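You operate a simulated robot arm through the tools that you are given. There is no shell and no other tool.

The job below is to be done with a simulated two-armed robot. You get a single attempt, and the scene is never put back.

## Task
Take the teal tea towel from the sideboard top and hang it over the radiator rail.

The check looks at the end state, three seconds after you hand in, the way a careful person would. Anything else that was tipped, shoved, dropped, spilled or broken makes it a failure. Flat cloth is picked up by pressing the open fingertips on it (5 to 10 N) and closing them slowly along it; thin cloth reads only 2 to 8 mm in the jaws.

## Robot
Two 7-joint arms with two-finger parallel grippers on one trunk, on a base that moves. Base frame: it is fixed to the floor where the robot stands at the start and does not move with it; the origin is under the middle of the robot, x ahead of it, y to its left, z up. Units: m, degrees, N and s.
The left shoulder is at the start at [0.11, 0.169, 1.461], the right one opposite. With the tool pointing down near the work surface each hand reaches from about 0.32 to 0.7 m from the robot's upright axis, wherever it stands, measured 20 degrees to its own side. Payload 1.57 kg a hand.
The tool frame of a hand sits at the grasp point between the pads (the TCP): z along the fingers, y along the line on which they close. The tips reach 0.03 m beyond it. Largest opening 0.08 m; finger width 0.017, thickness 0.012; the body of the gripper, 0.04 by 0.082 m, starts 0.08 m behind the TCP.
Orientation is that of the tool frame in the base frame, as a unit quaternion [w, x, y, z]. With the fingers straight down and closing along the base's y, the tool's x points along the base's -x, its y along +y and its z along -z.

## Interface
- The arms move only by the tool jog_arm. It takes "left_series", "right_series" or both (then of equal length, played together; a hand with none holds still); each is a list of rows, each an object of numbers (a shift or turn left out is 0, a gripper value left out holds the last): "tx", "ty", "tz": the shift along the tool's x, y, z in m; "ax", "ay", "az": the turn, a rotation vector about the tool's x, y, z in degrees; "hand": the opening, from 0 (shut) to 1 (fully open). In form: [{"tx": .., "ty": .., "tz": .., "ax": .., "ay": .., "az": .., "hand": ..}, ...]. A call has 1 to 20 rows; each row shifts and turns the commanded pose from where the row before left it, along the tool's axes as they then stand. Rows are played at 5 a second. More than 0.05 m and 8.6 degrees between two rows, or a gripper value outside its range, and nothing of the call is played. Where a pose cannot be reached the arm comes as near as it can. A force on the tool above 40 N (or 10 N above the force at the start of the call, whichever is more), or a blocked arm, ends the call early, and 0.2 s more pass. Each finger travels about 0.072 m/s and halts on what it meets, pressing with about 39 N; the grip force reading is that of the motor and also rises with nothing between the fingers. The clock runs only during rows and for 0.2 s after the last one: add rows that do not move to give the fingers time. The reply holds the time, the measured pose of the TCP, the force on the tool along the base axes, the opening and the grip force, in the units named above and with some noise, with the torque about the TCP (base axes, N m) and any sound that the robot's microphone picked up, and new pictures: "views" is both (left out), scene, wrist or none (wrist: the cameras of the hands that moved).
- Cameras (640 x 400 px; columns grow to the right, rows downward): "scene" is now at [0.1481, -0.0038, 1.6329]; the picture's right is [-0.06, -1.00, 0.00], its down [-0.85, 0.05, -0.52] and it looks along [0.52, -0.03, -0.85] (base axes); focal length 256 px, centre (320, 200). "left" rides on the left gripper at [0.072, 0.007, -0.122] in its tool frame; the picture's right is [-0.09, 1.00, 0.00], its down [-0.84, -0.08, -0.54] and it looks along [-0.54, -0.05, 0.84] (tool axes); focal length 238 px, centre (320, 200). "right" rides on the right gripper at [0.072, -0.007, -0.122] in its tool frame; the picture's right is [0.09, 1.00, 0.00], its down [-0.84, 0.08, -0.54] and it looks along [-0.54, 0.05, 0.84] (tool axes); focal length 238 px, centre (320, 200). There is no depth. A picture from a camera that has moved, and an enlarged one, comes with that camera's place and axes in the base frame and with its lens.
- lift_body(by): slides the trunk up (or, below 0, down) by that many m; the arms and the scene camera ride with it, the base frame stays. It gives what a move gives, with no picture.
- base_move(legs): drives the robot by 1 to 6 legs, each [ahead, left, turn to the left] in m, m and degrees, along the robot's own axes; the way and the turn of a leg run together, so that a leg with both is an arc; at most 1.5 m and 180 degrees a leg. The arms and the cameras ride along, it lands a little off, and it stops where it bumps. It gives what a move gives, and a new picture of the scene camera.
- head_to(pan, tilt): turns the head with the scene camera to pan (to the left, within 86 degrees either way) and tilt (down, from -29 to 69), counted from straight ahead of the robot. It gives what a move gives, and a new picture of the scene camera.
- enlarge(camera, box): a new picture of the part [left, top, right, bottom] of that camera's present view, enlarged. It takes no simulated time.
- finish_job(): hands the job in; it is judged then, once.

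Places have to be worked out from the pictures, the camera data and where the tool is seen. Open the grippers and draw the arms clear of the work before you hand the job in, unless the task says otherwise.

The tools are called by a JSON object that holds its "method" and its "body". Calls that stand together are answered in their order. jog_arm: Moves the arms, as the interface text tells. Its arguments: {"type":"object","properties":{"left_series":{"type":"array"},"right_series":{"type":"array"},"views":{"type":"string","enum":["both","scene","wrist","none"]}},"required":[]} The other tools are called the same way: lift_body (by) moves the trunk up or down; base_move (legs) drives the base; head_to (pan, tilt) turns the head that bears the scene camera; enlarge (camera, box) takes an enlarged picture of a part of a camera's view; finish_job () hands the job in.

At the start:

```text
time_s: 0.0
left_eef_pos: [0.6462, 0.2992, 0.9368]
left_tcp_rot: [0.0, 0.0, 1.0, 0.0]
left_force: [-0.2, 0.4, -0.1]
left_wrist_torque: [0.01, -0.02, -0.01]
left_gripper_width: 0.0797
left_finger_force: 0.1
right_eef_pos: [0.647, -0.3363, 0.9498]
right_tcp_rot: [0.0, 0.0, 1.0, 0.0]
right_force: [0.0, 0.7, 1.1]
right_wrist_torque: [0.03, -0.01, 0.02]
right_gripper_width: 0.0801
right_finger_force: 0.1
trunk travel left (down, up): [-0.775, 0.115]
robot x, y, heading: [0.0011, 0.0025, -0.0]
head pan, tilt (commanded): [-3.6, 58.7]
```

scene: 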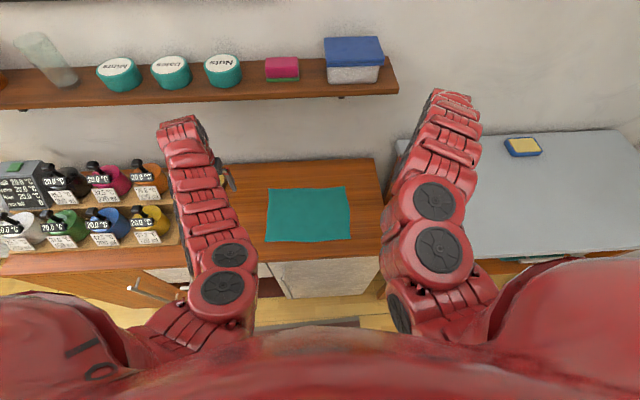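
right: 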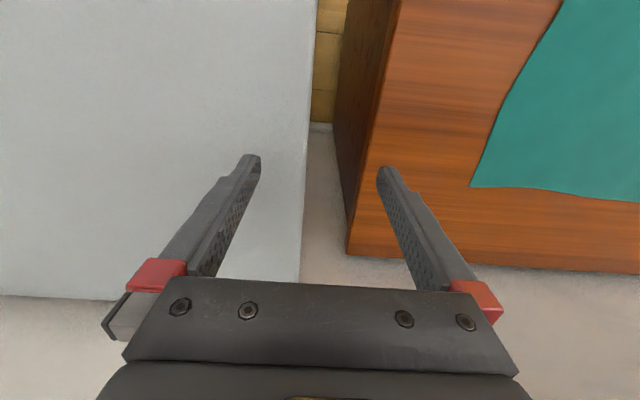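
left: 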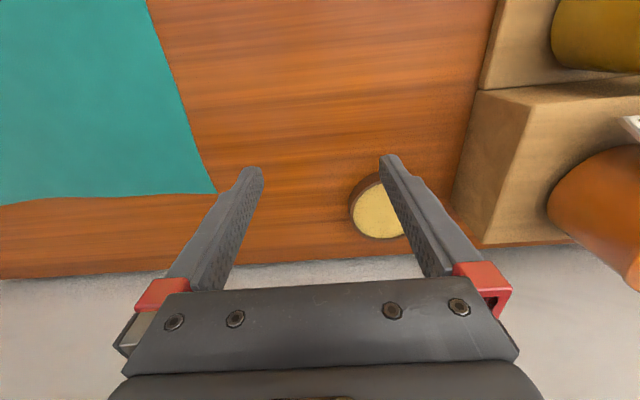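

The towel lies flat on the wooden sideboard ahead, with small objects near it; no radiator is visible yet. I will turn the head to look for the radiator rail.

{"method": "head_to", "body": {"pan": -60, "tilt": 35}}

{"method": "head_to", "body": {"pan": 60, "tilt": 35}}

{"method": "head_to", "body": {"pan": 0, "tilt": 30}}

```text
time_s: 1.3
left_eef_pos: [0.6452, 0.298, 0.9364]
left_tcp_rot: [0.001, 0.0, 1.0, 0.0]
left_force: [-0.1, -0.2, -0.2]
left_wrist_torque: [0.01, -0.01, -0.02]
left_gripper_width: 0.0798
left_finger_force: 0.1
right_eef_pos: [0.6483, -0.3358, 0.9492]
right_tcp_rot: [0.0, 0.0, 1.0, 0.001]
right_force: [-0.4, -0.1, -0.7]
right_wrist_torque: [0.03, -0.05, 0.0]
right_gripper_width: 0.0802
right_finger_force: 0.0
trunk travel left (down, up): [-0.775, 0.115]
robot x, y, heading: [-0.0022, -0.0026, -0.1]
head pan, tilt (commanded): [-60.0, 35.0]
camera scene: at [0.1243, -0.0757, 1.6657], right [-0.87, -0.5, 0.0], down [-0.29, 0.5, -0.82], along [0.41, -0.71, -0.57], focal length 256 px, centre (320, 200)
```

scene: 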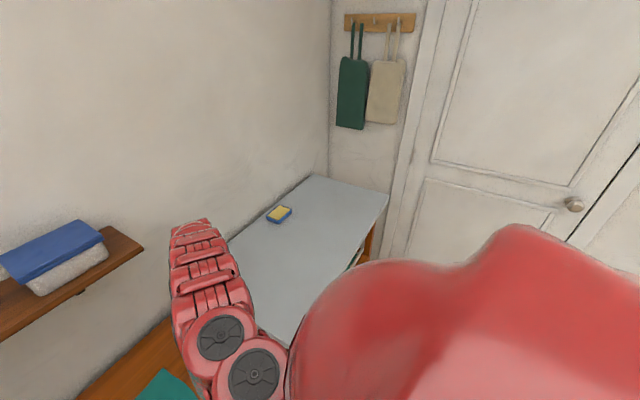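

```text
time_s: 3.3
left_eef_pos: [0.6468, 0.298, 0.9374]
left_tcp_rot: [0.0, 0.0, 1.0, 0.0]
left_force: [-0.1, -0.4, 0.4]
left_wrist_torque: [0.01, -0.01, 0.02]
left_gripper_width: 0.0799
left_finger_force: 0.1
right_eef_pos: [0.6462, -0.3363, 0.9489]
right_tcp_rot: [-0.001, -0.001, 1.0, 0.0]
right_force: [0.0, -0.5, -0.1]
right_wrist_torque: [0.02, 0.01, 0.01]
right_gripper_width: 0.08
right_finger_force: 0.1
trunk travel left (down, up): [-0.775, 0.115]
robot x, y, heading: [-0.002, 0.0007, -0.0]
head pan, tilt (commanded): [60.0, 35.0]
camera scene: at [0.1243, 0.0767, 1.6657], right [0.87, -0.5, 0.0], down [-0.29, -0.5, -0.82], along [0.41, 0.71, -0.57], focal length 256 px, centre (320, 200)
```

scene: 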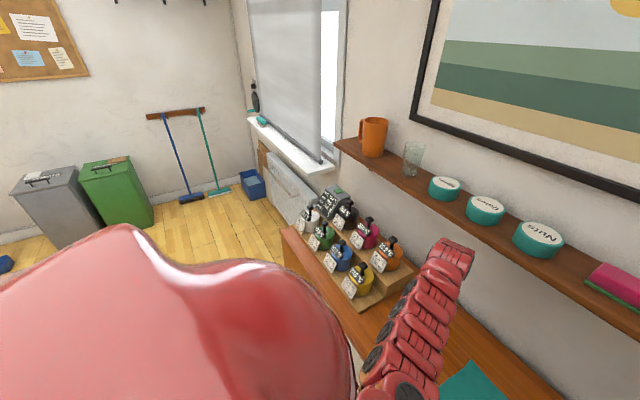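

```text
time_s: 4.6
left_eef_pos: [0.6461, 0.298, 0.9365]
left_tcp_rot: [0.0, 0.0, 1.0, 0.0]
left_force: [-0.5, 0.2, 0.7]
left_wrist_torque: [-0.02, 0.03, -0.01]
left_gripper_width: 0.08
left_finger_force: 0.1
right_eef_pos: [0.6469, -0.3362, 0.9493]
right_tcp_rot: [0.0, -0.001, 1.0, 0.0]
right_force: [-0.1, -0.4, 0.4]
right_wrist_torque: [0.0, -0.01, 0.01]
right_gripper_width: 0.08
right_finger_force: 0.0
trunk travel left (down, up): [-0.775, 0.115]
robot x, y, heading: [-0.0021, 0.0001, -0.1]
head pan, tilt (commanded): [0.0, 30.0]
camera scene: at [0.1706, 0.0006, 1.6735], right [0.0, -1.0, 0.0], down [-0.5, 0.0, -0.87], along [0.87, 0.0, -0.5], focal length 256 px, centre (320, 200)
```

scene: 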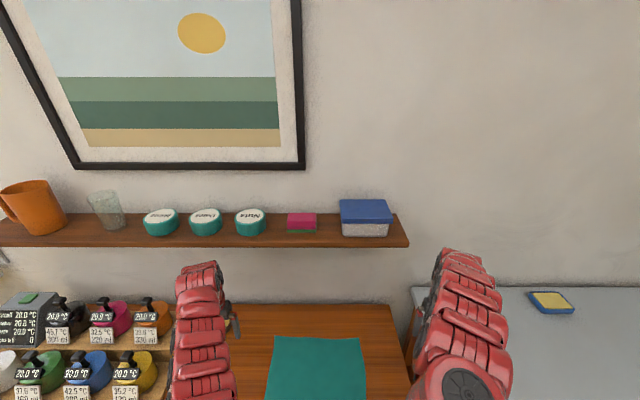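

The radiator seems to be under the window at the left, past the bottles on the sideboard. I'll look that way again and enlarge.

{"method": "head_to", "body": {"pan": 55, "tilt": 30}}

{"method": "enlarge", "body": {"camera": "scene", "box": [180, 60, 420, 210]}}

```text
time_s: 5.8
left_eef_pos: [0.6468, 0.298, 0.9369]
left_tcp_rot: [0.001, 0.0, 1.0, 0.0]
left_force: [-1.3, 0.2, 0.2]
left_wrist_torque: [-0.02, -0.04, 0.0]
left_gripper_width: 0.0801
left_finger_force: 0.1
right_eef_pos: [0.6475, -0.3368, 0.9478]
right_tcp_rot: [0.0, 0.0, 1.0, 0.0]
right_force: [-0.1, 0.4, 0.7]
right_wrist_torque: [-0.03, -0.03, 0.0]
right_gripper_width: 0.0803
right_finger_force: 0.1
trunk travel left (down, up): [-0.775, 0.115]
robot x, y, heading: [-0.0036, -0.001, 0.1]
head pan, tilt (commanded): [55.0, 30.0]
camera scene: at [0.1321, 0.0745, 1.6735], right [0.82, -0.57, 0.0], down [-0.29, -0.41, -0.87], along [0.5, 0.71, -0.5], focal length 256 px, centre (320, 200)
```

scene: 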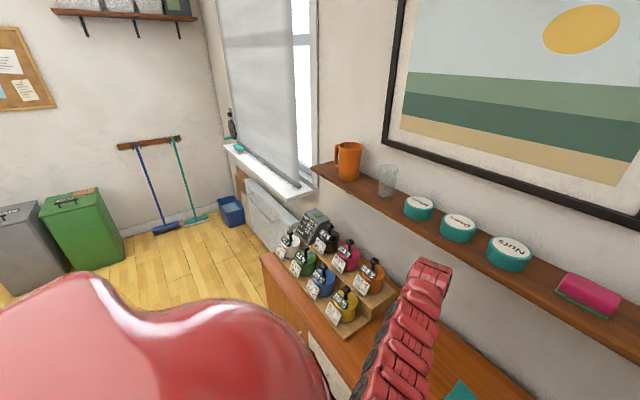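

```text
2.67 times, centred on (300, 135) of scene
camera zoom: at [0.1321, 0.0745, 1.6735], right [0.82, -0.57, 0.0], down [-0.29, -0.41, -0.87], along [0.5, 0.71, -0.5], focal length 684 px, centre (373, 373)
```

zoom: 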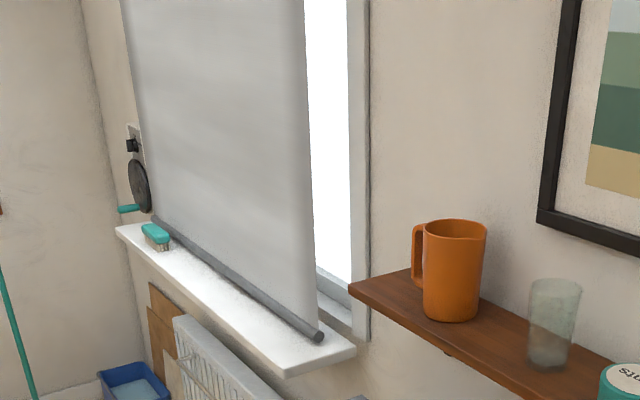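

The radiator is on the same wall left of the sideboard, under the window sill (about y 1.1 to 1.8). Before driving I'll check the floor room on both sides.

{"method": "head_to", "body": {"pan": 86, "tilt": 25}}

{"method": "head_to", "body": {"pan": -86, "tilt": 25}}

```text
time_s: 6.8
left_eef_pos: [0.645, 0.2983, 0.9368]
left_tcp_rot: [0.0, 0.0, 1.0, -0.002]
left_force: [-1.0, -0.3, 0.3]
left_wrist_torque: [0.02, 0.02, 0.01]
left_gripper_width: 0.0799
left_finger_force: 0.1
right_eef_pos: [0.6476, -0.3359, 0.9494]
right_tcp_rot: [-0.001, 0.0, 1.0, 0.0]
right_force: [0.1, 0.3, 0.0]
right_wrist_torque: [-0.02, 0.04, 0.0]
right_gripper_width: 0.0801
right_finger_force: 0.0
trunk travel left (down, up): [-0.775, 0.115]
robot x, y, heading: [-0.0023, -0.0007, 0.2]
head pan, tilt (commanded): [85.9, 25.0]
camera scene: at [0.0868, 0.0924, 1.6815], right [1.0, -0.07, 0.0], down [-0.03, -0.42, -0.91], along [0.06, 0.9, -0.42], focal length 256 px, centre (320, 200)
```

scene: 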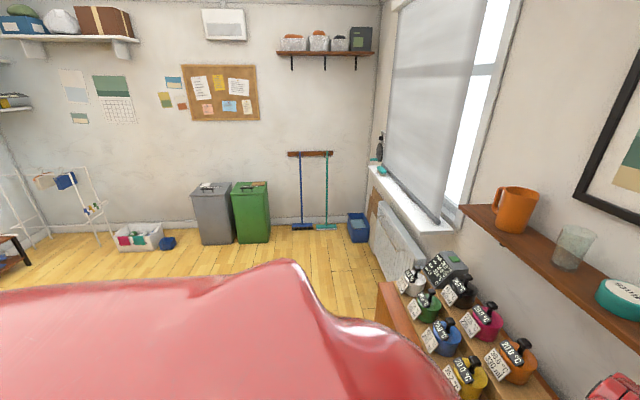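

```text
time_s: 9.4
left_eef_pos: [0.6457, 0.299, 0.9367]
left_tcp_rot: [0.0, 0.0, 1.0, -0.001]
left_force: [-0.2, 0.3, -0.2]
left_wrist_torque: [-0.02, 0.01, 0.01]
left_gripper_width: 0.08
left_finger_force: 0.0
right_eef_pos: [0.6458, -0.3363, 0.9484]
right_tcp_rot: [-0.001, -0.001, 1.0, -0.001]
right_force: [-0.4, -0.6, -0.2]
right_wrist_torque: [-0.02, -0.01, 0.01]
right_gripper_width: 0.08
right_finger_force: 0.1
trunk travel left (down, up): [-0.775, 0.115]
robot x, y, heading: [-0.001, -0.0009, 0.1]
head pan, tilt (commanded): [-85.9, 25.0]
camera scene: at [0.0867, -0.0914, 1.6815], right [-1.0, -0.07, 0.0], down [-0.03, 0.42, -0.91], along [0.06, -0.9, -0.42], focal length 256 px, centre (320, 200)
```

scene: 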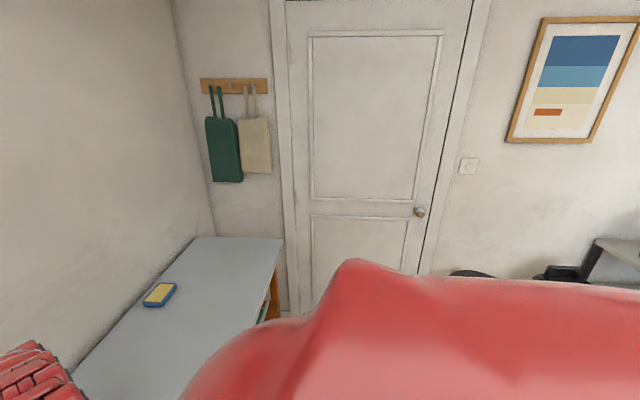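

The floor to the left is clear up to the radiator. I'll first retract both arms back and up so I can drive left to scout the rail without touching the bottles.

{"method": "jog_arm", "body": {"left_series": [{"tz": -0.05}, {"tz": -0.05}, {"tz": -0.05}, {"tx": 0.05}, {"tx": 0.05}, {"tx": 0.05}, {"tx": 0.05}, {"tx": 0.04}], "right_series": [{"tz": -0.05}, {"tz": -0.05}, {"tz": -0.05}, {"tx": 0.05}, {"tx": 0.05}, {"tx": 0.05}, {"tx": 0.05}, {"tx": 0.04}], "views": "both"}}

{"method": "head_to", "body": {"pan": 40, "tilt": 45}}

```text
time_s: 11.2
left_eef_pos: [0.6323, 0.2969, 1.09]
left_tcp_rot: [0.0, 0.0, 1.0, 0.0]
left_force: [0.3, -0.1, 0.1]
left_wrist_torque: [0.03, 0.03, -0.03]
left_gripper_width: 0.0799
left_finger_force: 0.0
left hand out of reach, approached as far as the arm can: row 4, 5, 6, 7, 8
right_eef_pos: [0.591, -0.4045, 1.121]
right_tcp_rot: [-0.001, 0.001, 1.0, 0.001]
right_force: [0.1, 0.0, -0.2]
right_wrist_torque: [-0.04, -0.03, -0.02]
right_gripper_width: 0.0801
right_finger_force: 0.0
right hand out of reach, approached as far as the arm can: row 4, 5, 6, 7, 8
trunk travel left (down, up): [-0.775, 0.115]
robot x, y, heading: [-0.0009, -0.0019, 0.2]
head pan, tilt (commanded): [-85.9, 25.0]
camera scene: at [0.0871, -0.0924, 1.6814], right [-1.0, -0.07, 0.0], down [-0.03, 0.42, -0.91], along [0.06, -0.9, -0.42], focal length 256 px, centre (320, 200)
camera right: at [0.5185, -0.4118, 1.2429], right [-0.09, 1.0, 0.0], down [0.84, 0.08, 0.54], along [0.54, 0.05, -0.84], focal length 238 px, centre (320, 200)
camera left: at [0.5597, 0.3027, 1.2122], right [0.09, 1.0, 0.0], down [0.84, -0.08, 0.54], along [0.54, -0.05, -0.84], focal length 238 px, centre (320, 200)
```

scene: 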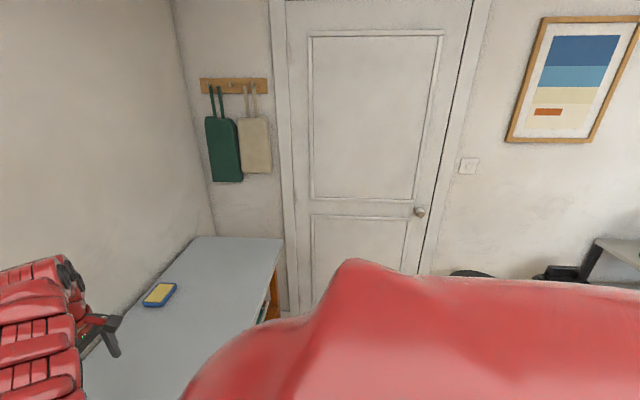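
right: 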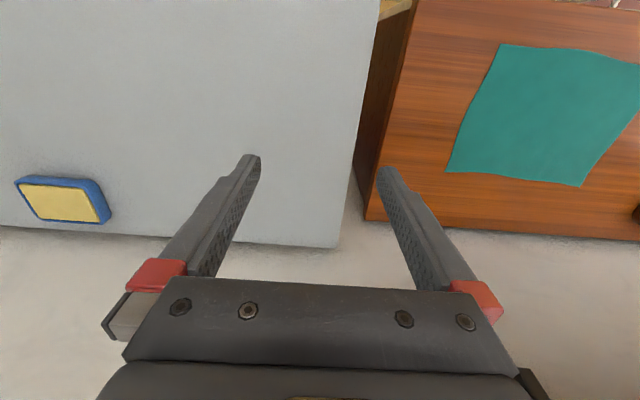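
left: 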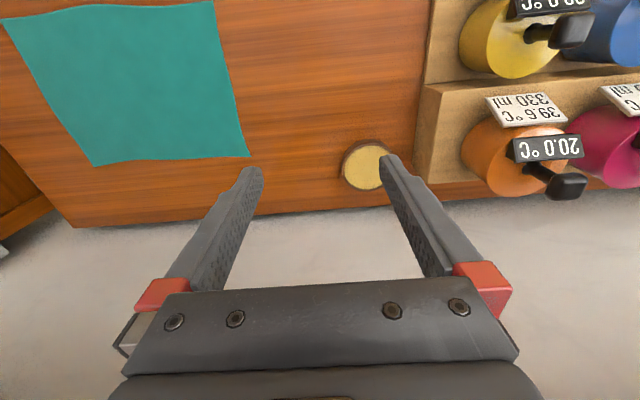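

```text
time_s: 13.2
left_eef_pos: [0.6312, 0.2971, 1.0898]
left_tcp_rot: [-0.001, 0.0, 1.0, 0.0]
left_force: [-0.4, 0.1, -0.9]
left_wrist_torque: [0.05, 0.02, -0.02]
left_gripper_width: 0.0803
left_finger_force: 0.0
right_eef_pos: [0.5906, -0.4026, 1.1213]
right_tcp_rot: [-0.001, 0.0, 1.0, 0.001]
right_force: [0.3, 0.8, 0.3]
right_wrist_torque: [0.0, -0.02, 0.01]
right_gripper_width: 0.08
right_finger_force: 0.1
trunk travel left (down, up): [-0.775, 0.115]
robot x, y, heading: [-0.0004, 0.003, -0.1]
head pan, tilt (commanded): [40.0, 45.0]
camera scene: at [0.1425, 0.0527, 1.6509], right [0.64, -0.77, 0.0], down [-0.54, -0.45, -0.71], along [0.54, 0.45, -0.71], focal length 256 px, centre (320, 200)
```

scene: 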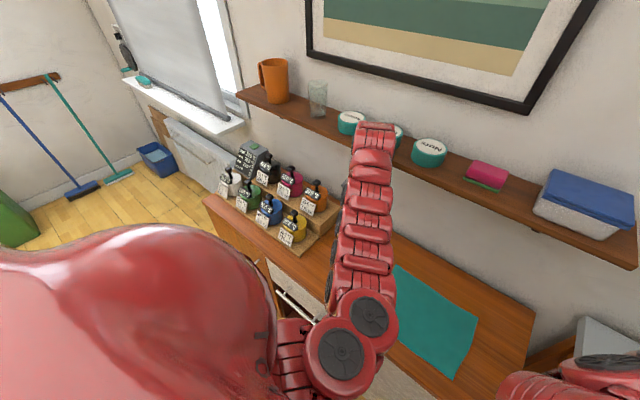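

The arms cannot fold in further at this height, so I'll back the base away from the sideboard instead, then drive left in front of the radiator to look at the rail.

{"method": "base_move", "body": {"legs": [[-0.4, 0, 0]]}}

{"method": "head_to", "body": {"pan": 80, "tilt": 40}}

```text
time_s: 15.8
left_eef_pos: [0.225, 0.2968, 1.0893]
left_tcp_rot: [0.0, 0.0, 1.0, 0.0]
left_force: [-0.5, -0.2, 0.4]
left_wrist_torque: [-0.03, 0.04, 0.0]
left_gripper_width: 0.08
left_finger_force: 0.1
right_eef_pos: [0.1843, -0.4017, 1.1197]
right_tcp_rot: [-0.002, -0.001, 1.0, 0.0]
right_force: [0.1, -0.3, 0.6]
right_wrist_torque: [-0.02, -0.02, -0.01]
right_gripper_width: 0.0801
right_finger_force: 0.1
trunk travel left (down, up): [-0.775, 0.115]
robot x, y, heading: [-0.4127, -0.0008, -0.0]
head pan, tilt (commanded): [40.0, 45.0]
camera scene: at [-0.2636, 0.0527, 1.6508], right [0.64, -0.77, 0.0], down [-0.54, -0.46, -0.71], along [0.54, 0.46, -0.71], focal length 256 px, centre (320, 200)
```

scene: 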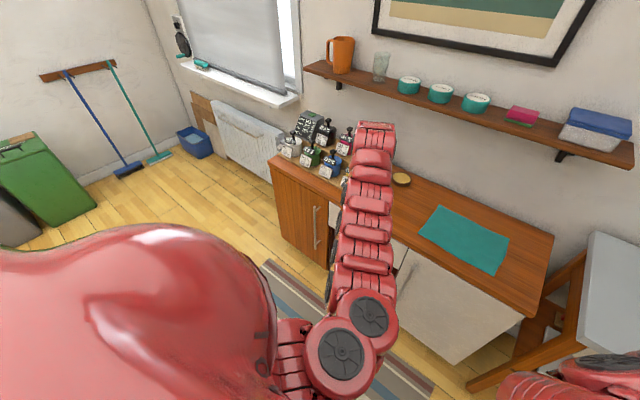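

```text
time_s: 16.8
left_eef_pos: [0.2247, 0.2975, 1.0885]
left_tcp_rot: [0.0, -0.001, 1.0, -0.001]
left_force: [-0.3, 0.0, -1.5]
left_wrist_torque: [-0.01, 0.02, 0.03]
left_gripper_width: 0.0802
left_finger_force: 0.0
right_eef_pos: [0.1835, -0.4022, 1.1197]
right_tcp_rot: [0.0, -0.001, 1.0, 0.0]
right_force: [0.7, -0.4, 0.2]
right_wrist_torque: [-0.01, 0.0, -0.01]
right_gripper_width: 0.0801
right_finger_force: 0.0
trunk travel left (down, up): [-0.775, 0.115]
robot x, y, heading: [-0.4079, -0.0009, 0.3]
head pan, tilt (commanded): [80.0, 40.0]
camera scene: at [-0.3116, 0.0841, 1.6581], right [0.98, -0.17, 0.0], down [-0.11, -0.63, -0.77], along [0.13, 0.75, -0.64], focal length 256 px, centre (320, 200)
```

scene: 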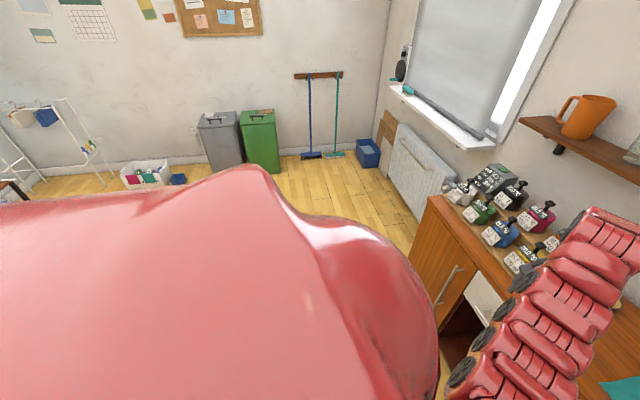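

The floor toward the radiator is clear. I drive left 1.4 m to face the radiator.

{"method": "base_move", "body": {"legs": [[0, 1.4, 0]]}}

{"method": "head_to", "body": {"pan": 0, "tilt": 35}}

```text
time_s: 23.9
left_eef_pos: [0.2183, 1.7242, 1.0885]
left_tcp_rot: [0.0, -0.002, 1.0, -0.001]
left_force: [-0.7, -0.7, -1.3]
left_wrist_torque: [0.0, 0.02, 0.01]
left_gripper_width: 0.0799
left_finger_force: 0.1
right_eef_pos: [0.1812, 1.0231, 1.1219]
right_tcp_rot: [-0.001, -0.003, 1.0, -0.001]
right_force: [0.3, 0.0, -0.2]
right_wrist_torque: [0.0, 0.01, -0.02]
right_gripper_width: 0.0797
right_finger_force: 0.0
trunk travel left (down, up): [-0.775, 0.115]
robot x, y, heading: [-0.4093, 1.4213, 0.4]
head pan, tilt (commanded): [80.0, 40.0]
camera scene: at [-0.3171, 1.5076, 1.6582], right [0.99, -0.17, 0.0], down [-0.11, -0.63, -0.77], along [0.13, 0.76, -0.64], focal length 256 px, centre (320, 200)
```

scene: 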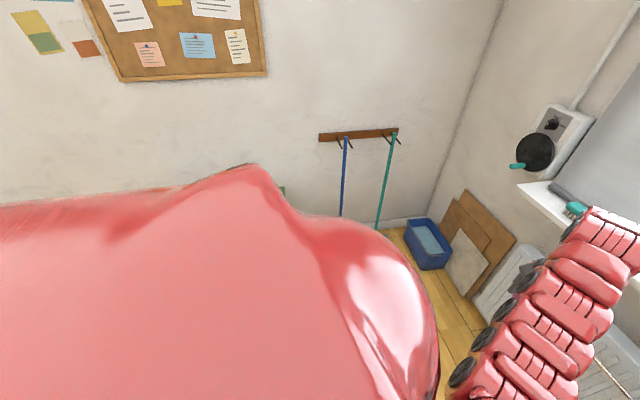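

```text
time_s: 25.4
left_eef_pos: [0.2179, 1.7244, 1.0887]
left_tcp_rot: [0.0, -0.002, 1.0, 0.0]
left_force: [-1.0, -0.2, 0.3]
left_wrist_torque: [-0.02, 0.0, -0.02]
left_gripper_width: 0.0803
left_finger_force: 0.1
right_eef_pos: [0.1814, 1.0228, 1.1205]
right_tcp_rot: [0.0, -0.003, 1.0, -0.001]
right_force: [0.0, 0.0, 0.7]
right_wrist_torque: [-0.02, 0.03, 0.01]
right_gripper_width: 0.0801
right_finger_force: 0.0
trunk travel left (down, up): [-0.775, 0.115]
robot x, y, heading: [-0.4125, 1.4237, 0.4]
head pan, tilt (commanded): [0.0, 35.0]
camera scene: at [-0.2433, 1.4244, 1.6657], right [0.01, -1.0, 0.0], down [-0.57, 0.0, -0.82], along [0.82, 0.01, -0.57], focal length 256 px, centre (320, 200)
```

scene: 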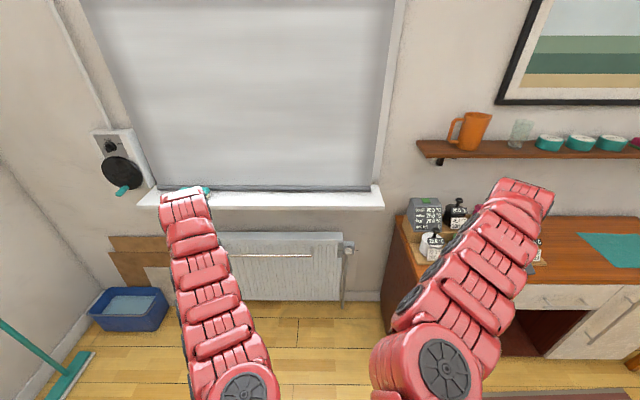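

The radiator is straight ahead, with a thin rail in front of its panel. I'll enlarge it.

{"method": "enlarge", "body": {"camera": "scene", "box": [210, 180, 402, 300]}}

{"method": "head_to", "body": {"pan": 0, "tilt": 50}}

```text
3.33 times, centred on (306, 240) of scene
camera zoom: at [-0.2433, 1.4244, 1.6657], right [0.01, -1.0, 0.0], down [-0.57, 0.0, -0.82], along [0.82, 0.01, -0.57], focal length 855 px, centre (367, 67)
```

zoom: 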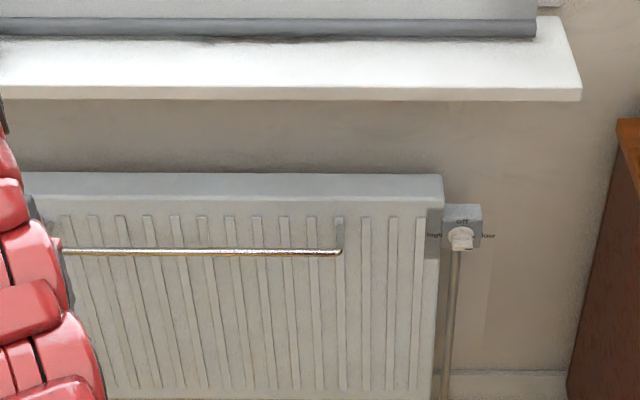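

```text
time_s: 26.2
left_eef_pos: [0.2186, 1.7233, 1.0899]
left_tcp_rot: [0.0, -0.003, 1.0, 0.0]
left_force: [0.0, -0.5, 0.4]
left_wrist_torque: [-0.01, 0.0, 0.01]
left_gripper_width: 0.0801
left_finger_force: 0.1
right_eef_pos: [0.1797, 1.0227, 1.1211]
right_tcp_rot: [-0.001, -0.002, 1.0, 0.0]
right_force: [-0.5, 0.5, 0.0]
right_wrist_torque: [-0.03, 0.01, -0.01]
right_gripper_width: 0.0801
right_finger_force: 0.2
trunk travel left (down, up): [-0.775, 0.115]
robot x, y, heading: [-0.4178, 1.4242, 0.1]
head pan, tilt (commanded): [0.0, 50.0]
camera scene: at [-0.2544, 1.4244, 1.644], right [0.01, -1.0, 0.0], down [-0.77, 0.0, -0.64], along [0.64, 0.0, -0.77], focal length 256 px, centre (320, 200)
```

scene: 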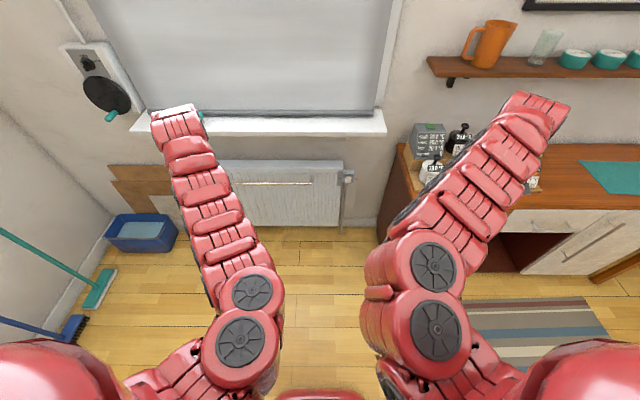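

The rail is a thin horizontal bar (right end near y≈1.47, z≈0.6) held in front of the panel. I'll lower the trunk for a second viewpoint so I can triangulate its depth, height and left end.

{"method": "lift_body", "body": {"by": -0.45}}

{"method": "head_to", "body": {"pan": 10, "tilt": 25}}

{"method": "enlarge", "body": {"camera": "scene", "box": [160, 120, 480, 320]}}

```text
refused: -0.45 is not a number from -0.4 to 0.4
```

```text
time_s: 27.1
left_eef_pos: [0.2187, 1.7239, 1.0884]
left_tcp_rot: [0.0, -0.002, 1.0, -0.001]
left_force: [-0.3, -0.1, 0.2]
left_wrist_torque: [0.02, -0.06, -0.02]
left_gripper_width: 0.0799
left_finger_force: 0.2
right_eef_pos: [0.1803, 1.0225, 1.1201]
right_tcp_rot: [-0.001, -0.003, 1.0, -0.001]
right_force: [0.1, 0.0, 0.0]
right_wrist_torque: [-0.01, -0.01, 0.03]
right_gripper_width: 0.0801
right_finger_force: 0.1
trunk travel left (down, up): [-0.775, 0.115]
robot x, y, heading: [-0.4107, 1.4238, 0.4]
head pan, tilt (commanded): [10.0, 25.0]
camera scene: at [-0.2408, 1.4404, 1.6814], right [0.18, -0.98, 0.0], down [-0.42, -0.08, -0.91], along [0.89, 0.16, -0.42], focal length 256 px, centre (320, 200)
```

scene: 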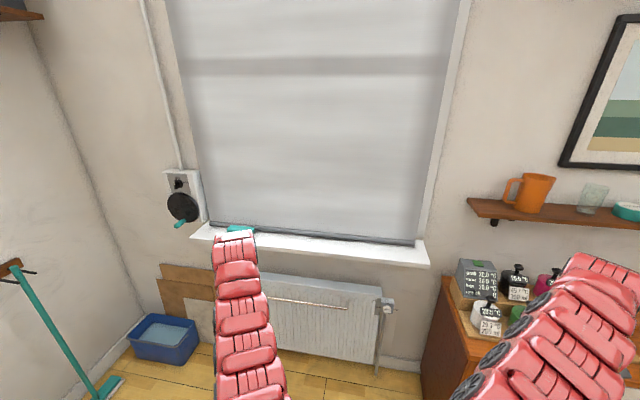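

```text
2.00 times, centred on (320, 220) of scene
camera zoom: at [-0.2408, 1.4404, 1.6814], right [0.18, -0.98, 0.0], down [-0.42, -0.08, -0.91], along [0.89, 0.16, -0.42], focal length 513 px, centre (320, 160)
```

zoom: 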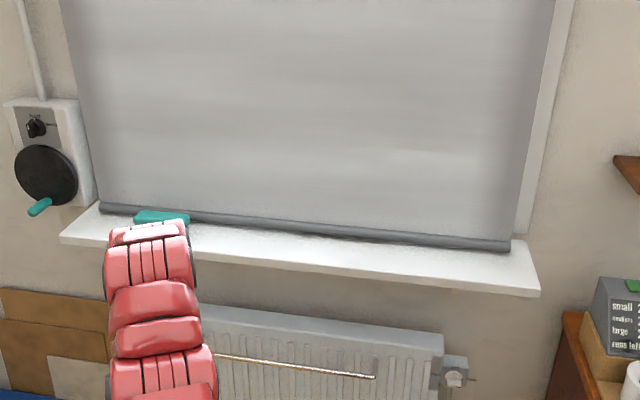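

The trunk step limit is 0.4 m per call. I lower it by 0.4 m and look again.

{"method": "lift_body", "body": {"by": -0.4}}

{"method": "head_to", "body": {"pan": 0, "tilt": 25}}

{"method": "enlarge", "body": {"camera": "scene", "box": [160, 100, 480, 300]}}

```text
time_s: 30.9
left_eef_pos: [0.2185, 1.7244, 0.689]
left_tcp_rot: [0.0, -0.002, 1.0, 0.0]
left_force: [-0.2, -0.1, 0.6]
left_wrist_torque: [0.02, -0.02, 0.02]
left_gripper_width: 0.0802
left_finger_force: 0.1
right_eef_pos: [0.1809, 1.0221, 0.7211]
right_tcp_rot: [-0.001, -0.002, 1.0, 0.001]
right_force: [0.2, 0.7, -1.1]
right_wrist_torque: [0.02, 0.01, 0.02]
right_gripper_width: 0.0801
right_finger_force: 0.1
trunk travel left (down, up): [-0.375, 0.515]
robot x, y, heading: [-0.4138, 1.4182, 0.2]
head pan, tilt (commanded): [10.0, 25.0]
```

```text
time_s: 31.6
left_eef_pos: [0.2178, 1.7236, 0.6884]
left_tcp_rot: [0.0, -0.002, 1.0, 0.0]
left_force: [0.3, -0.1, 0.6]
left_wrist_torque: [-0.01, 0.01, 0.0]
left_gripper_width: 0.0801
left_finger_force: 0.0
right_eef_pos: [0.1802, 1.0231, 0.7208]
right_tcp_rot: [-0.001, -0.003, 1.0, 0.0]
right_force: [0.8, -0.7, 0.7]
right_wrist_torque: [0.0, -0.01, -0.02]
right_gripper_width: 0.08
right_finger_force: 0.1
trunk travel left (down, up): [-0.375, 0.515]
robot x, y, heading: [-0.4121, 1.4241, 0.3]
head pan, tilt (commanded): [0.0, 25.0]
camera scene: at [-0.2394, 1.4245, 1.2815], right [0.01, -1.0, 0.0], down [-0.42, 0.0, -0.91], along [0.91, 0.01, -0.42], focal length 256 px, centre (320, 200)
```

scene: 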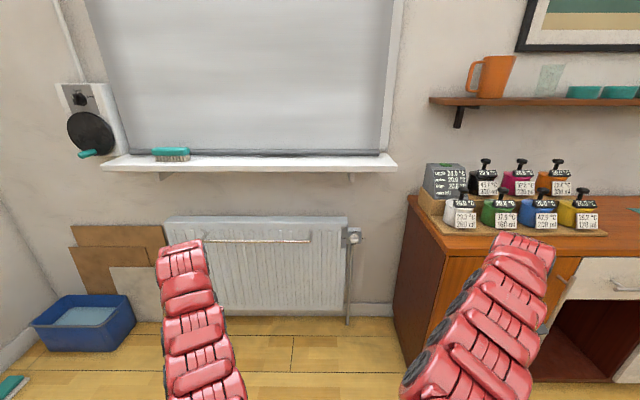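

```text
2.00 times, centred on (320, 200) of scene
camera zoom: at [-0.2394, 1.4245, 1.2815], right [0.01, -1.0, 0.0], down [-0.42, 0.0, -0.91], along [0.91, 0.01, -0.42], focal length 513 px, centre (320, 200)
```

zoom: 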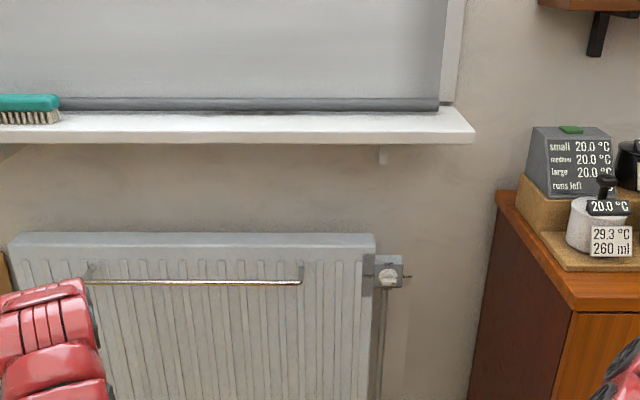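

Triangulating the two views puts the rail at about x≈0.71, z≈0.64, from y≈1.47 to 1.94, with the radiator face about 8 cm behind it and the sill overhanging it (front edge x≈0.66, z≈1.0), so I will have to come in with tilted hands. Now I raise the trunk and drive back in front of the sideboard.

{"method": "lift_body", "body": {"by": 0.4}}

{"method": "base_move", "body": {"legs": [[0, -1.4, 0]]}}

```text
time_s: 35.5
left_eef_pos: [0.219, 1.7243, 1.0885]
left_tcp_rot: [0.0, -0.002, 1.0, 0.001]
left_force: [-0.1, -0.1, 0.4]
left_wrist_torque: [-0.03, -0.01, -0.02]
left_gripper_width: 0.08
left_finger_force: 0.1
right_eef_pos: [0.1798, 1.0227, 1.1197]
right_tcp_rot: [-0.001, -0.002, 1.0, 0.0]
right_force: [-0.4, 0.5, 0.5]
right_wrist_torque: [0.01, 0.01, -0.02]
right_gripper_width: 0.08
right_finger_force: 0.0
trunk travel left (down, up): [-0.775, 0.115]
robot x, y, heading: [-0.4102, 1.4211, 0.5]
head pan, tilt (commanded): [0.0, 25.0]
```

```text
time_s: 42.5
left_eef_pos: [0.2325, 0.3185, 1.0883]
left_tcp_rot: [0.0, -0.011, 1.0, 0.001]
left_force: [0.2, -0.1, 0.2]
left_wrist_torque: [0.0, 0.01, -0.01]
left_gripper_width: 0.0798
left_finger_force: 0.1
right_eef_pos: [0.2077, -0.3827, 1.1202]
right_tcp_rot: [-0.001, -0.012, 1.0, -0.001]
right_force: [-0.2, 1.2, 0.1]
right_wrist_torque: [0.0, -0.04, 0.02]
right_gripper_width: 0.08
right_finger_force: 0.0
trunk travel left (down, up): [-0.775, 0.115]
robot x, y, heading: [-0.3922, 0.0077, 1.5]
head pan, tilt (commanded): [0.0, 25.0]
camera scene: at [-0.2186, 0.0111, 1.6815], right [0.02, -1.0, 0.0], down [-0.42, -0.01, -0.91], along [0.91, 0.02, -0.42], focal length 256 px, centre (320, 200)
```

scene: 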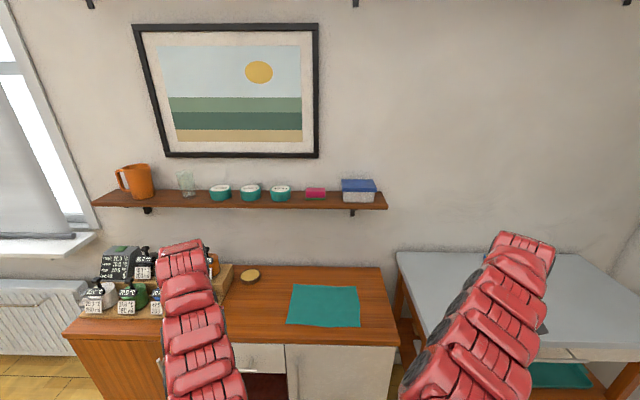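

I'm back in front of the sideboard; the towel is unchanged. I'll enlarge it to refine its corner positions.

{"method": "enlarge", "body": {"camera": "scene", "box": [230, 250, 422, 370]}}

```text
3.33 times, centred on (326, 310) of scene
camera zoom: at [-0.2186, 0.0111, 1.6815], right [0.02, -1.0, 0.0], down [-0.42, -0.01, -0.91], along [0.91, 0.02, -0.42], focal length 855 px, centre (300, -167)
```

zoom: 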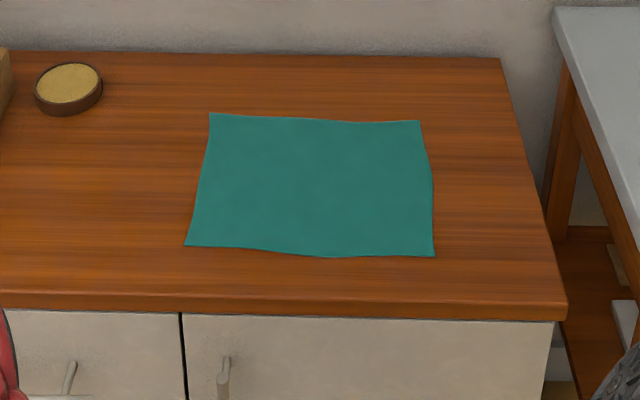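

Corners come out at about (0.72, 0.16), (0.71, -0.135), (0.49, -0.13), (0.50, 0.165) at z≈0.80. Here in free space I turn each hand 90° so the fingers close along x (cameras to the outside) and lower them a little.

{"method": "jog_arm", "body": {"left_series": [{"tz": 0.04}, {"tz": 0.04}, {"tz": 0.04}, {"az": 8.2}, {"az": 8.2}, {"az": 8.2}, {"az": 8.2}, {"az": 8.2}, {"az": 8.2}, {"az": 8.2}, {"az": 8.2}, {"az": 8.2}, {"az": 8.2}, {"az": 8}], "right_series": [{"tz": 0.05}, {"tz": 0.05}, {"tz": 0.05}, {"az": -8.2}, {"az": -8.2}, {"az": -8.2}, {"az": -8.2}, {"az": -8.2}, {"az": -8.2}, {"az": -8.2}, {"az": -8.2}, {"az": -8.2}, {"az": -8.2}, {"az": -8}], "views": "both"}}

```text
time_s: 45.5
left_eef_pos: [0.2342, 0.3186, 0.9694]
left_tcp_rot: [-0.001, 0.7, 0.714, 0.0]
left_force: [-0.2, 0.4, -0.3]
left_wrist_torque: [-0.04, 0.0, -0.01]
left_gripper_width: 0.0798
left_finger_force: 0.1
right_eef_pos: [0.2085, -0.3823, 0.9706]
right_tcp_rot: [0.002, 0.716, -0.698, -0.001]
right_force: [0.0, -0.6, -0.3]
right_wrist_torque: [-0.04, -0.02, 0.0]
right_gripper_width: 0.0801
right_finger_force: 0.0
trunk travel left (down, up): [-0.775, 0.115]
robot x, y, heading: [-0.3924, 0.0079, 1.1]
head pan, tilt (commanded): [0.0, 25.0]
camera scene: at [-0.2186, 0.011, 1.6815], right [0.02, -1.0, 0.0], down [-0.42, -0.01, -0.91], along [0.91, 0.02, -0.42], focal length 256 px, centre (320, 200)
camera right: at [0.217, -0.4557, 1.0925], right [-0.99, -0.12, 0.0], down [-0.1, 0.83, 0.54], along [-0.07, 0.54, -0.84], focal length 238 px, centre (320, 200)
camera left: at [0.2389, 0.3894, 1.0921], right [1.0, -0.07, 0.0], down [-0.06, -0.84, 0.54], along [-0.04, -0.54, -0.84], focal length 238 px, centre (320, 200)
```

scene: 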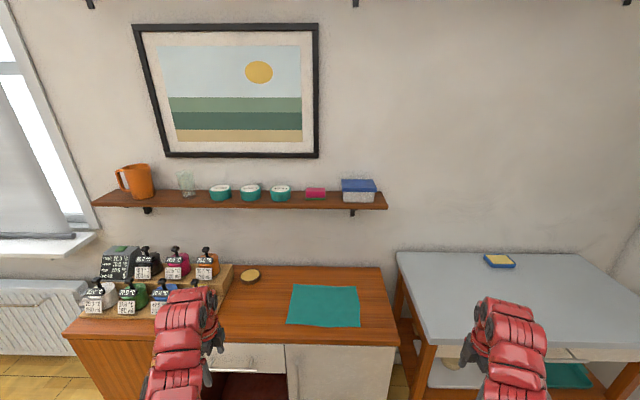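
right: 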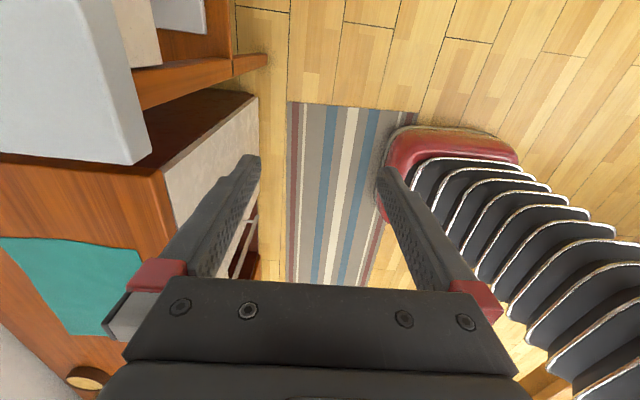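
left: 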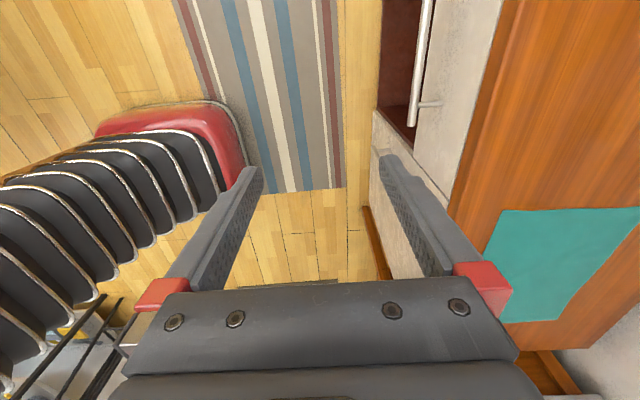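

Both hands are turned. I now bring them inward to the pinch spacing (y about +0.11 and -0.08) while still clear of the sideboard.

{"method": "jog_arm", "body": {"left_series": [{"tx": -0.04}, {"tx": -0.04}, {"tx": -0.04}, {"tx": -0.04}, {"tx": -0.04}, {}], "right_series": [{"tx": -0.05}, {"tx": -0.05}, {"tx": -0.05}, {"tx": -0.05}, {"tx": -0.05}, {"tx": -0.04}], "views": "scene"}}

{"method": "base_move", "body": {"legs": [[0, 0, -1.3]]}}

```text
time_s: 46.9
left_eef_pos: [0.239, 0.1206, 0.9681]
left_tcp_rot: [0.0, 0.698, 0.716, -0.001]
left_force: [0.4, -0.6, -0.6]
left_wrist_torque: [-0.04, 0.01, 0.0]
left_gripper_width: 0.0799
left_finger_force: 0.0
right_eef_pos: [0.2002, -0.0895, 0.9731]
right_tcp_rot: [0.0, 0.716, -0.699, 0.001]
right_force: [-0.1, 0.4, 0.3]
right_wrist_torque: [0.02, 0.0, -0.01]
right_gripper_width: 0.0799
right_finger_force: 0.0
trunk travel left (down, up): [-0.775, 0.115]
robot x, y, heading: [-0.3892, 0.0057, 1.2]
head pan, tilt (commanded): [0.0, 25.0]
camera scene: at [-0.2186, 0.0133, 1.6815], right [0.02, -1.0, 0.0], down [-0.42, -0.01, -0.91], along [0.91, 0.02, -0.42], focal length 256 px, centre (320, 200)
```

scene: 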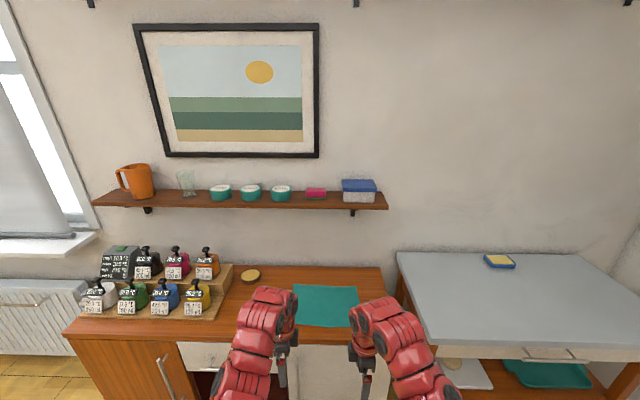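

```text
time_s: 47.7
left_eef_pos: [0.2415, 0.1041, 0.9692]
left_tcp_rot: [0.0, 0.706, 0.708, 0.0]
left_force: [-0.6, 0.2, 0.3]
left_wrist_torque: [0.02, 0.0, -0.01]
left_gripper_width: 0.0799
left_finger_force: 0.0
right_eef_pos: [0.1977, -0.1052, 0.9721]
right_tcp_rot: [0.001, 0.707, -0.707, -0.001]
right_force: [0.2, -0.5, -0.6]
right_wrist_torque: [-0.03, 0.0, 0.0]
right_gripper_width: 0.08
right_finger_force: 0.1
trunk travel left (down, up): [-0.775, 0.115]
robot x, y, heading: [-0.3871, 0.0051, -0.1]
head pan, tilt (commanded): [0.0, 25.0]
camera scene: at [-0.2186, 0.0073, 1.6815], right [0.0, -1.0, 0.0], down [-0.42, 0.0, -0.91], along [0.91, 0.0, -0.42], focal length 256 px, centre (320, 200)
```

scene: 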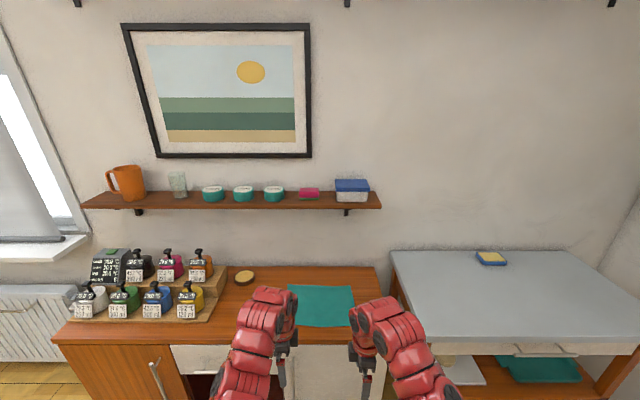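

Heading is straight now and both hands sit centred toward the towel at z≈0.97. I drive forward 0.39 m so they come above the towel.

{"method": "base_move", "body": {"legs": [[0.39, 0.005, 0]]}}

{"method": "head_to", "body": {"pan": 0, "tilt": 55}}

```text
time_s: 50.1
left_eef_pos: [0.6308, 0.1105, 0.9701]
left_tcp_rot: [0.0, 0.707, 0.707, 0.0]
left_force: [-0.7, 0.8, -0.6]
left_wrist_torque: [0.0, -0.02, -0.01]
left_gripper_width: 0.0799
left_finger_force: 0.2
right_eef_pos: [0.589, -0.1001, 0.9728]
right_tcp_rot: [0.0, 0.707, -0.707, -0.001]
right_force: [-0.3, -0.2, -0.8]
right_wrist_torque: [-0.03, -0.04, 0.02]
right_gripper_width: 0.0801
right_finger_force: 0.1
trunk travel left (down, up): [-0.775, 0.115]
robot x, y, heading: [0.0028, 0.0115, 0.2]
head pan, tilt (commanded): [0.0, 25.0]
camera scene: at [0.171, 0.0125, 1.6815], right [0.0, -1.0, 0.0], down [-0.42, 0.0, -0.91], along [0.91, 0.0, -0.42], focal length 256 px, centre (320, 200)
```

scene: 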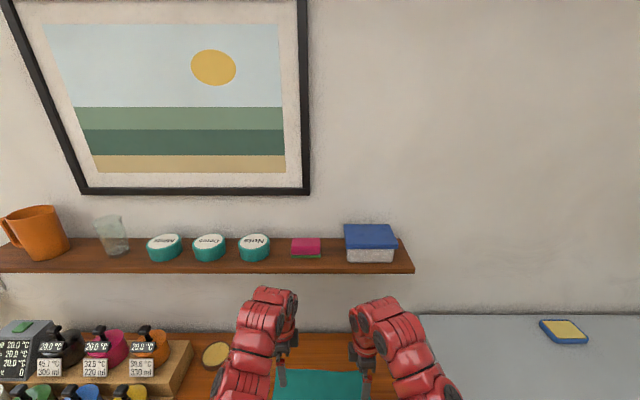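

```text
time_s: 51.1
left_eef_pos: [0.631, 0.1103, 0.9695]
left_tcp_rot: [0.0, 0.707, 0.707, 0.001]
left_force: [0.2, 0.3, 0.3]
left_wrist_torque: [-0.02, -0.01, 0.0]
left_gripper_width: 0.0798
left_finger_force: 0.1
right_eef_pos: [0.5892, -0.0985, 0.9729]
right_tcp_rot: [0.0, 0.708, -0.706, 0.001]
right_force: [0.2, 0.6, 0.0]
right_wrist_torque: [0.02, -0.01, -0.02]
right_gripper_width: 0.0801
right_finger_force: 0.2
trunk travel left (down, up): [-0.775, 0.115]
robot x, y, heading: [-0.005, 0.0132, 0.2]
head pan, tilt (commanded): [0.0, 55.0]
camera scene: at [0.151, 0.0124, 1.6376], right [0.0, -1.0, 0.0], down [-0.82, 0.0, -0.57], along [0.57, 0.0, -0.82], focal length 256 px, centre (320, 200)
```

scene: 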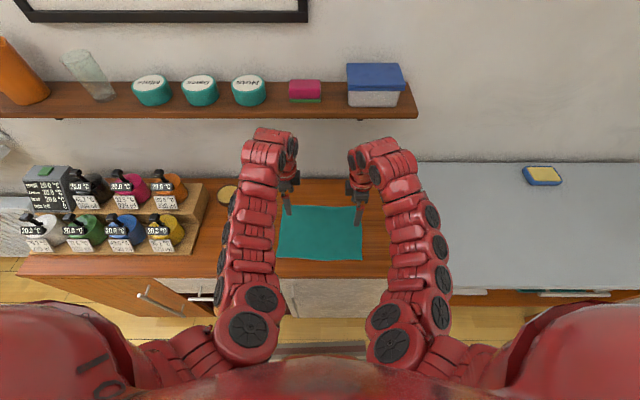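

Both hands are above the towel, clear of the shelf. I move to the pinch line about 5 cm inside the far edge (x≈0.665), set the openings to about 55 mm, and go down to tips about 4 cm above the cloth.

{"method": "jog_arm", "body": {"left_series": [{"ty": 0.012, "tz": 0.02, "hand": 0.69}, {"ty": 0.012, "tz": 0.025}, {"ty": 0.01, "tz": 0.025}, {"tz": 0.03}, {}], "right_series": [{"ty": -0.025, "tx": -0.008, "tz": 0.02, "hand": 0.69}, {"ty": -0.025, "tx": -0.008, "tz": 0.025}, {"ty": -0.021, "tz": 0.025}, {"tz": 0.03}, {}], "views": "both"}}

```text
time_s: 52.3
left_eef_pos: [0.6646, 0.1121, 0.8695]
left_tcp_rot: [0.001, 0.706, 0.708, 0.001]
left_force: [-0.1, 0.0, -0.5]
left_wrist_torque: [0.03, -0.01, -0.02]
left_gripper_width: 0.0549
left_finger_force: 0.1
right_eef_pos: [0.6609, -0.083, 0.8731]
right_tcp_rot: [0.0, 0.708, -0.706, 0.001]
right_force: [0.3, 0.8, 0.2]
right_wrist_torque: [-0.05, 0.0, 0.0]
right_gripper_width: 0.0552
right_finger_force: 0.0
trunk travel left (down, up): [-0.775, 0.115]
robot x, y, heading: [0.0016, 0.0156, -0.1]
head pan, tilt (commanded): [0.0, 55.0]
camera scene: at [0.1506, 0.0126, 1.6376], right [0.0, -1.0, 0.0], down [-0.82, 0.0, -0.57], along [0.57, 0.0, -0.82], focal length 256 px, centre (320, 200)
camera right: at [0.6677, -0.1559, 0.9946], right [-1.0, -0.09, 0.0], down [-0.08, 0.84, 0.54], along [-0.05, 0.54, -0.84], focal length 238 px, centre (320, 200)
camera left: at [0.6697, 0.1826, 0.9923], right [1.0, -0.09, 0.0], down [-0.08, -0.84, 0.54], along [-0.05, -0.54, -0.84], focal length 238 px, centre (320, 200)
```

scene: 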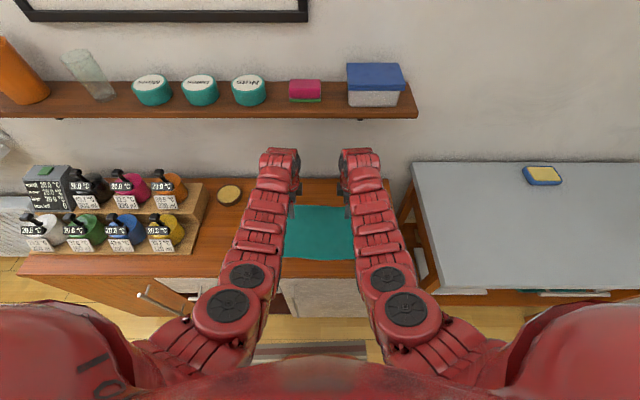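
right: 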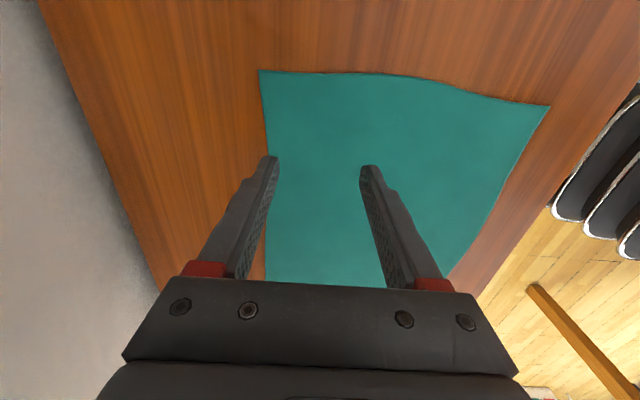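
left: 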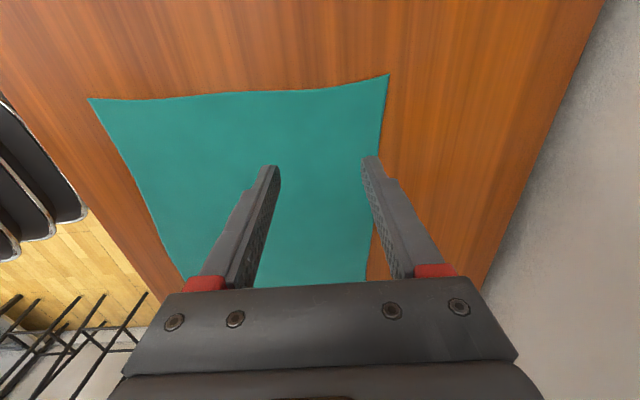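

The far fingers will land about 2 cm inside the far edge, which is what I want. I lower both hands to just above the cloth, then creep down while watching the force.

{"method": "jog_arm", "body": {"left_series": [{"tz": 0.012}, {"tz": 0.012}, {"tz": 0.006}, {}], "right_series": [{"tz": 0.012, "ty": 0.004}, {"tz": 0.012}, {"tz": 0.009}, {}], "views": "wrist"}}

```text
time_s: 53.3
left_eef_pos: [0.6648, 0.1116, 0.8402]
left_tcp_rot: [0.0, 0.707, 0.707, 0.0]
left_force: [0.0, 0.1, -0.4]
left_wrist_torque: [-0.01, -0.03, 0.03]
left_gripper_width: 0.0554
left_finger_force: 0.2
right_eef_pos: [0.6555, -0.0819, 0.8387]
right_tcp_rot: [0.001, 0.708, -0.707, 0.0]
right_force: [-0.3, -0.4, 1.0]
right_wrist_torque: [0.05, 0.0, 0.01]
right_gripper_width: 0.0551
right_finger_force: 0.1
trunk travel left (down, up): [-0.775, 0.115]
robot x, y, heading: [-0.0025, 0.0106, 0.1]
head pan, tilt (commanded): [0.0, 55.0]
camera right: at [0.6633, -0.1552, 0.9614], right [-1.0, -0.09, 0.0], down [-0.08, 0.84, 0.54], along [-0.05, 0.54, -0.84], focal length 238 px, centre (320, 200)
camera left: at [0.6698, 0.1824, 0.9624], right [1.0, -0.09, 0.0], down [-0.08, -0.84, 0.54], along [-0.05, -0.54, -0.84], focal length 238 px, centre (320, 200)
```

right: 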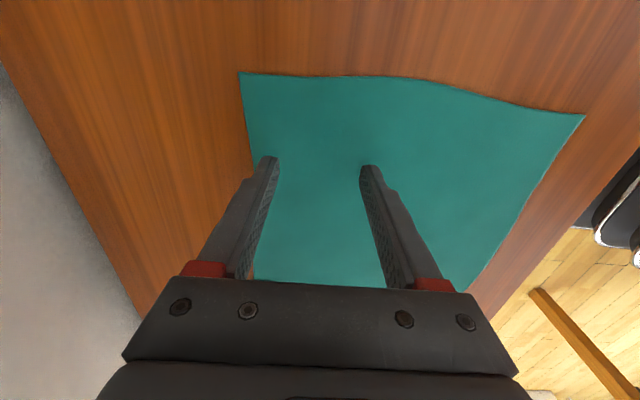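
left: 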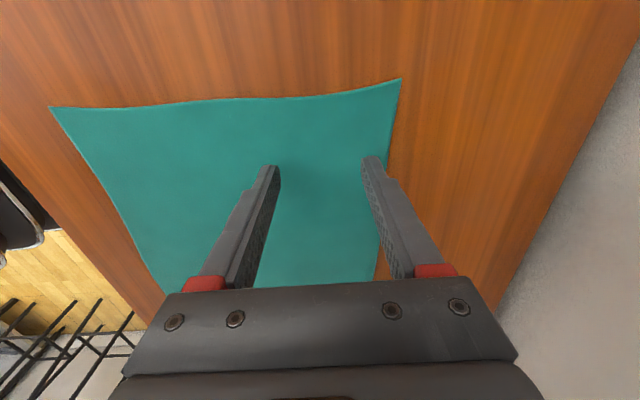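

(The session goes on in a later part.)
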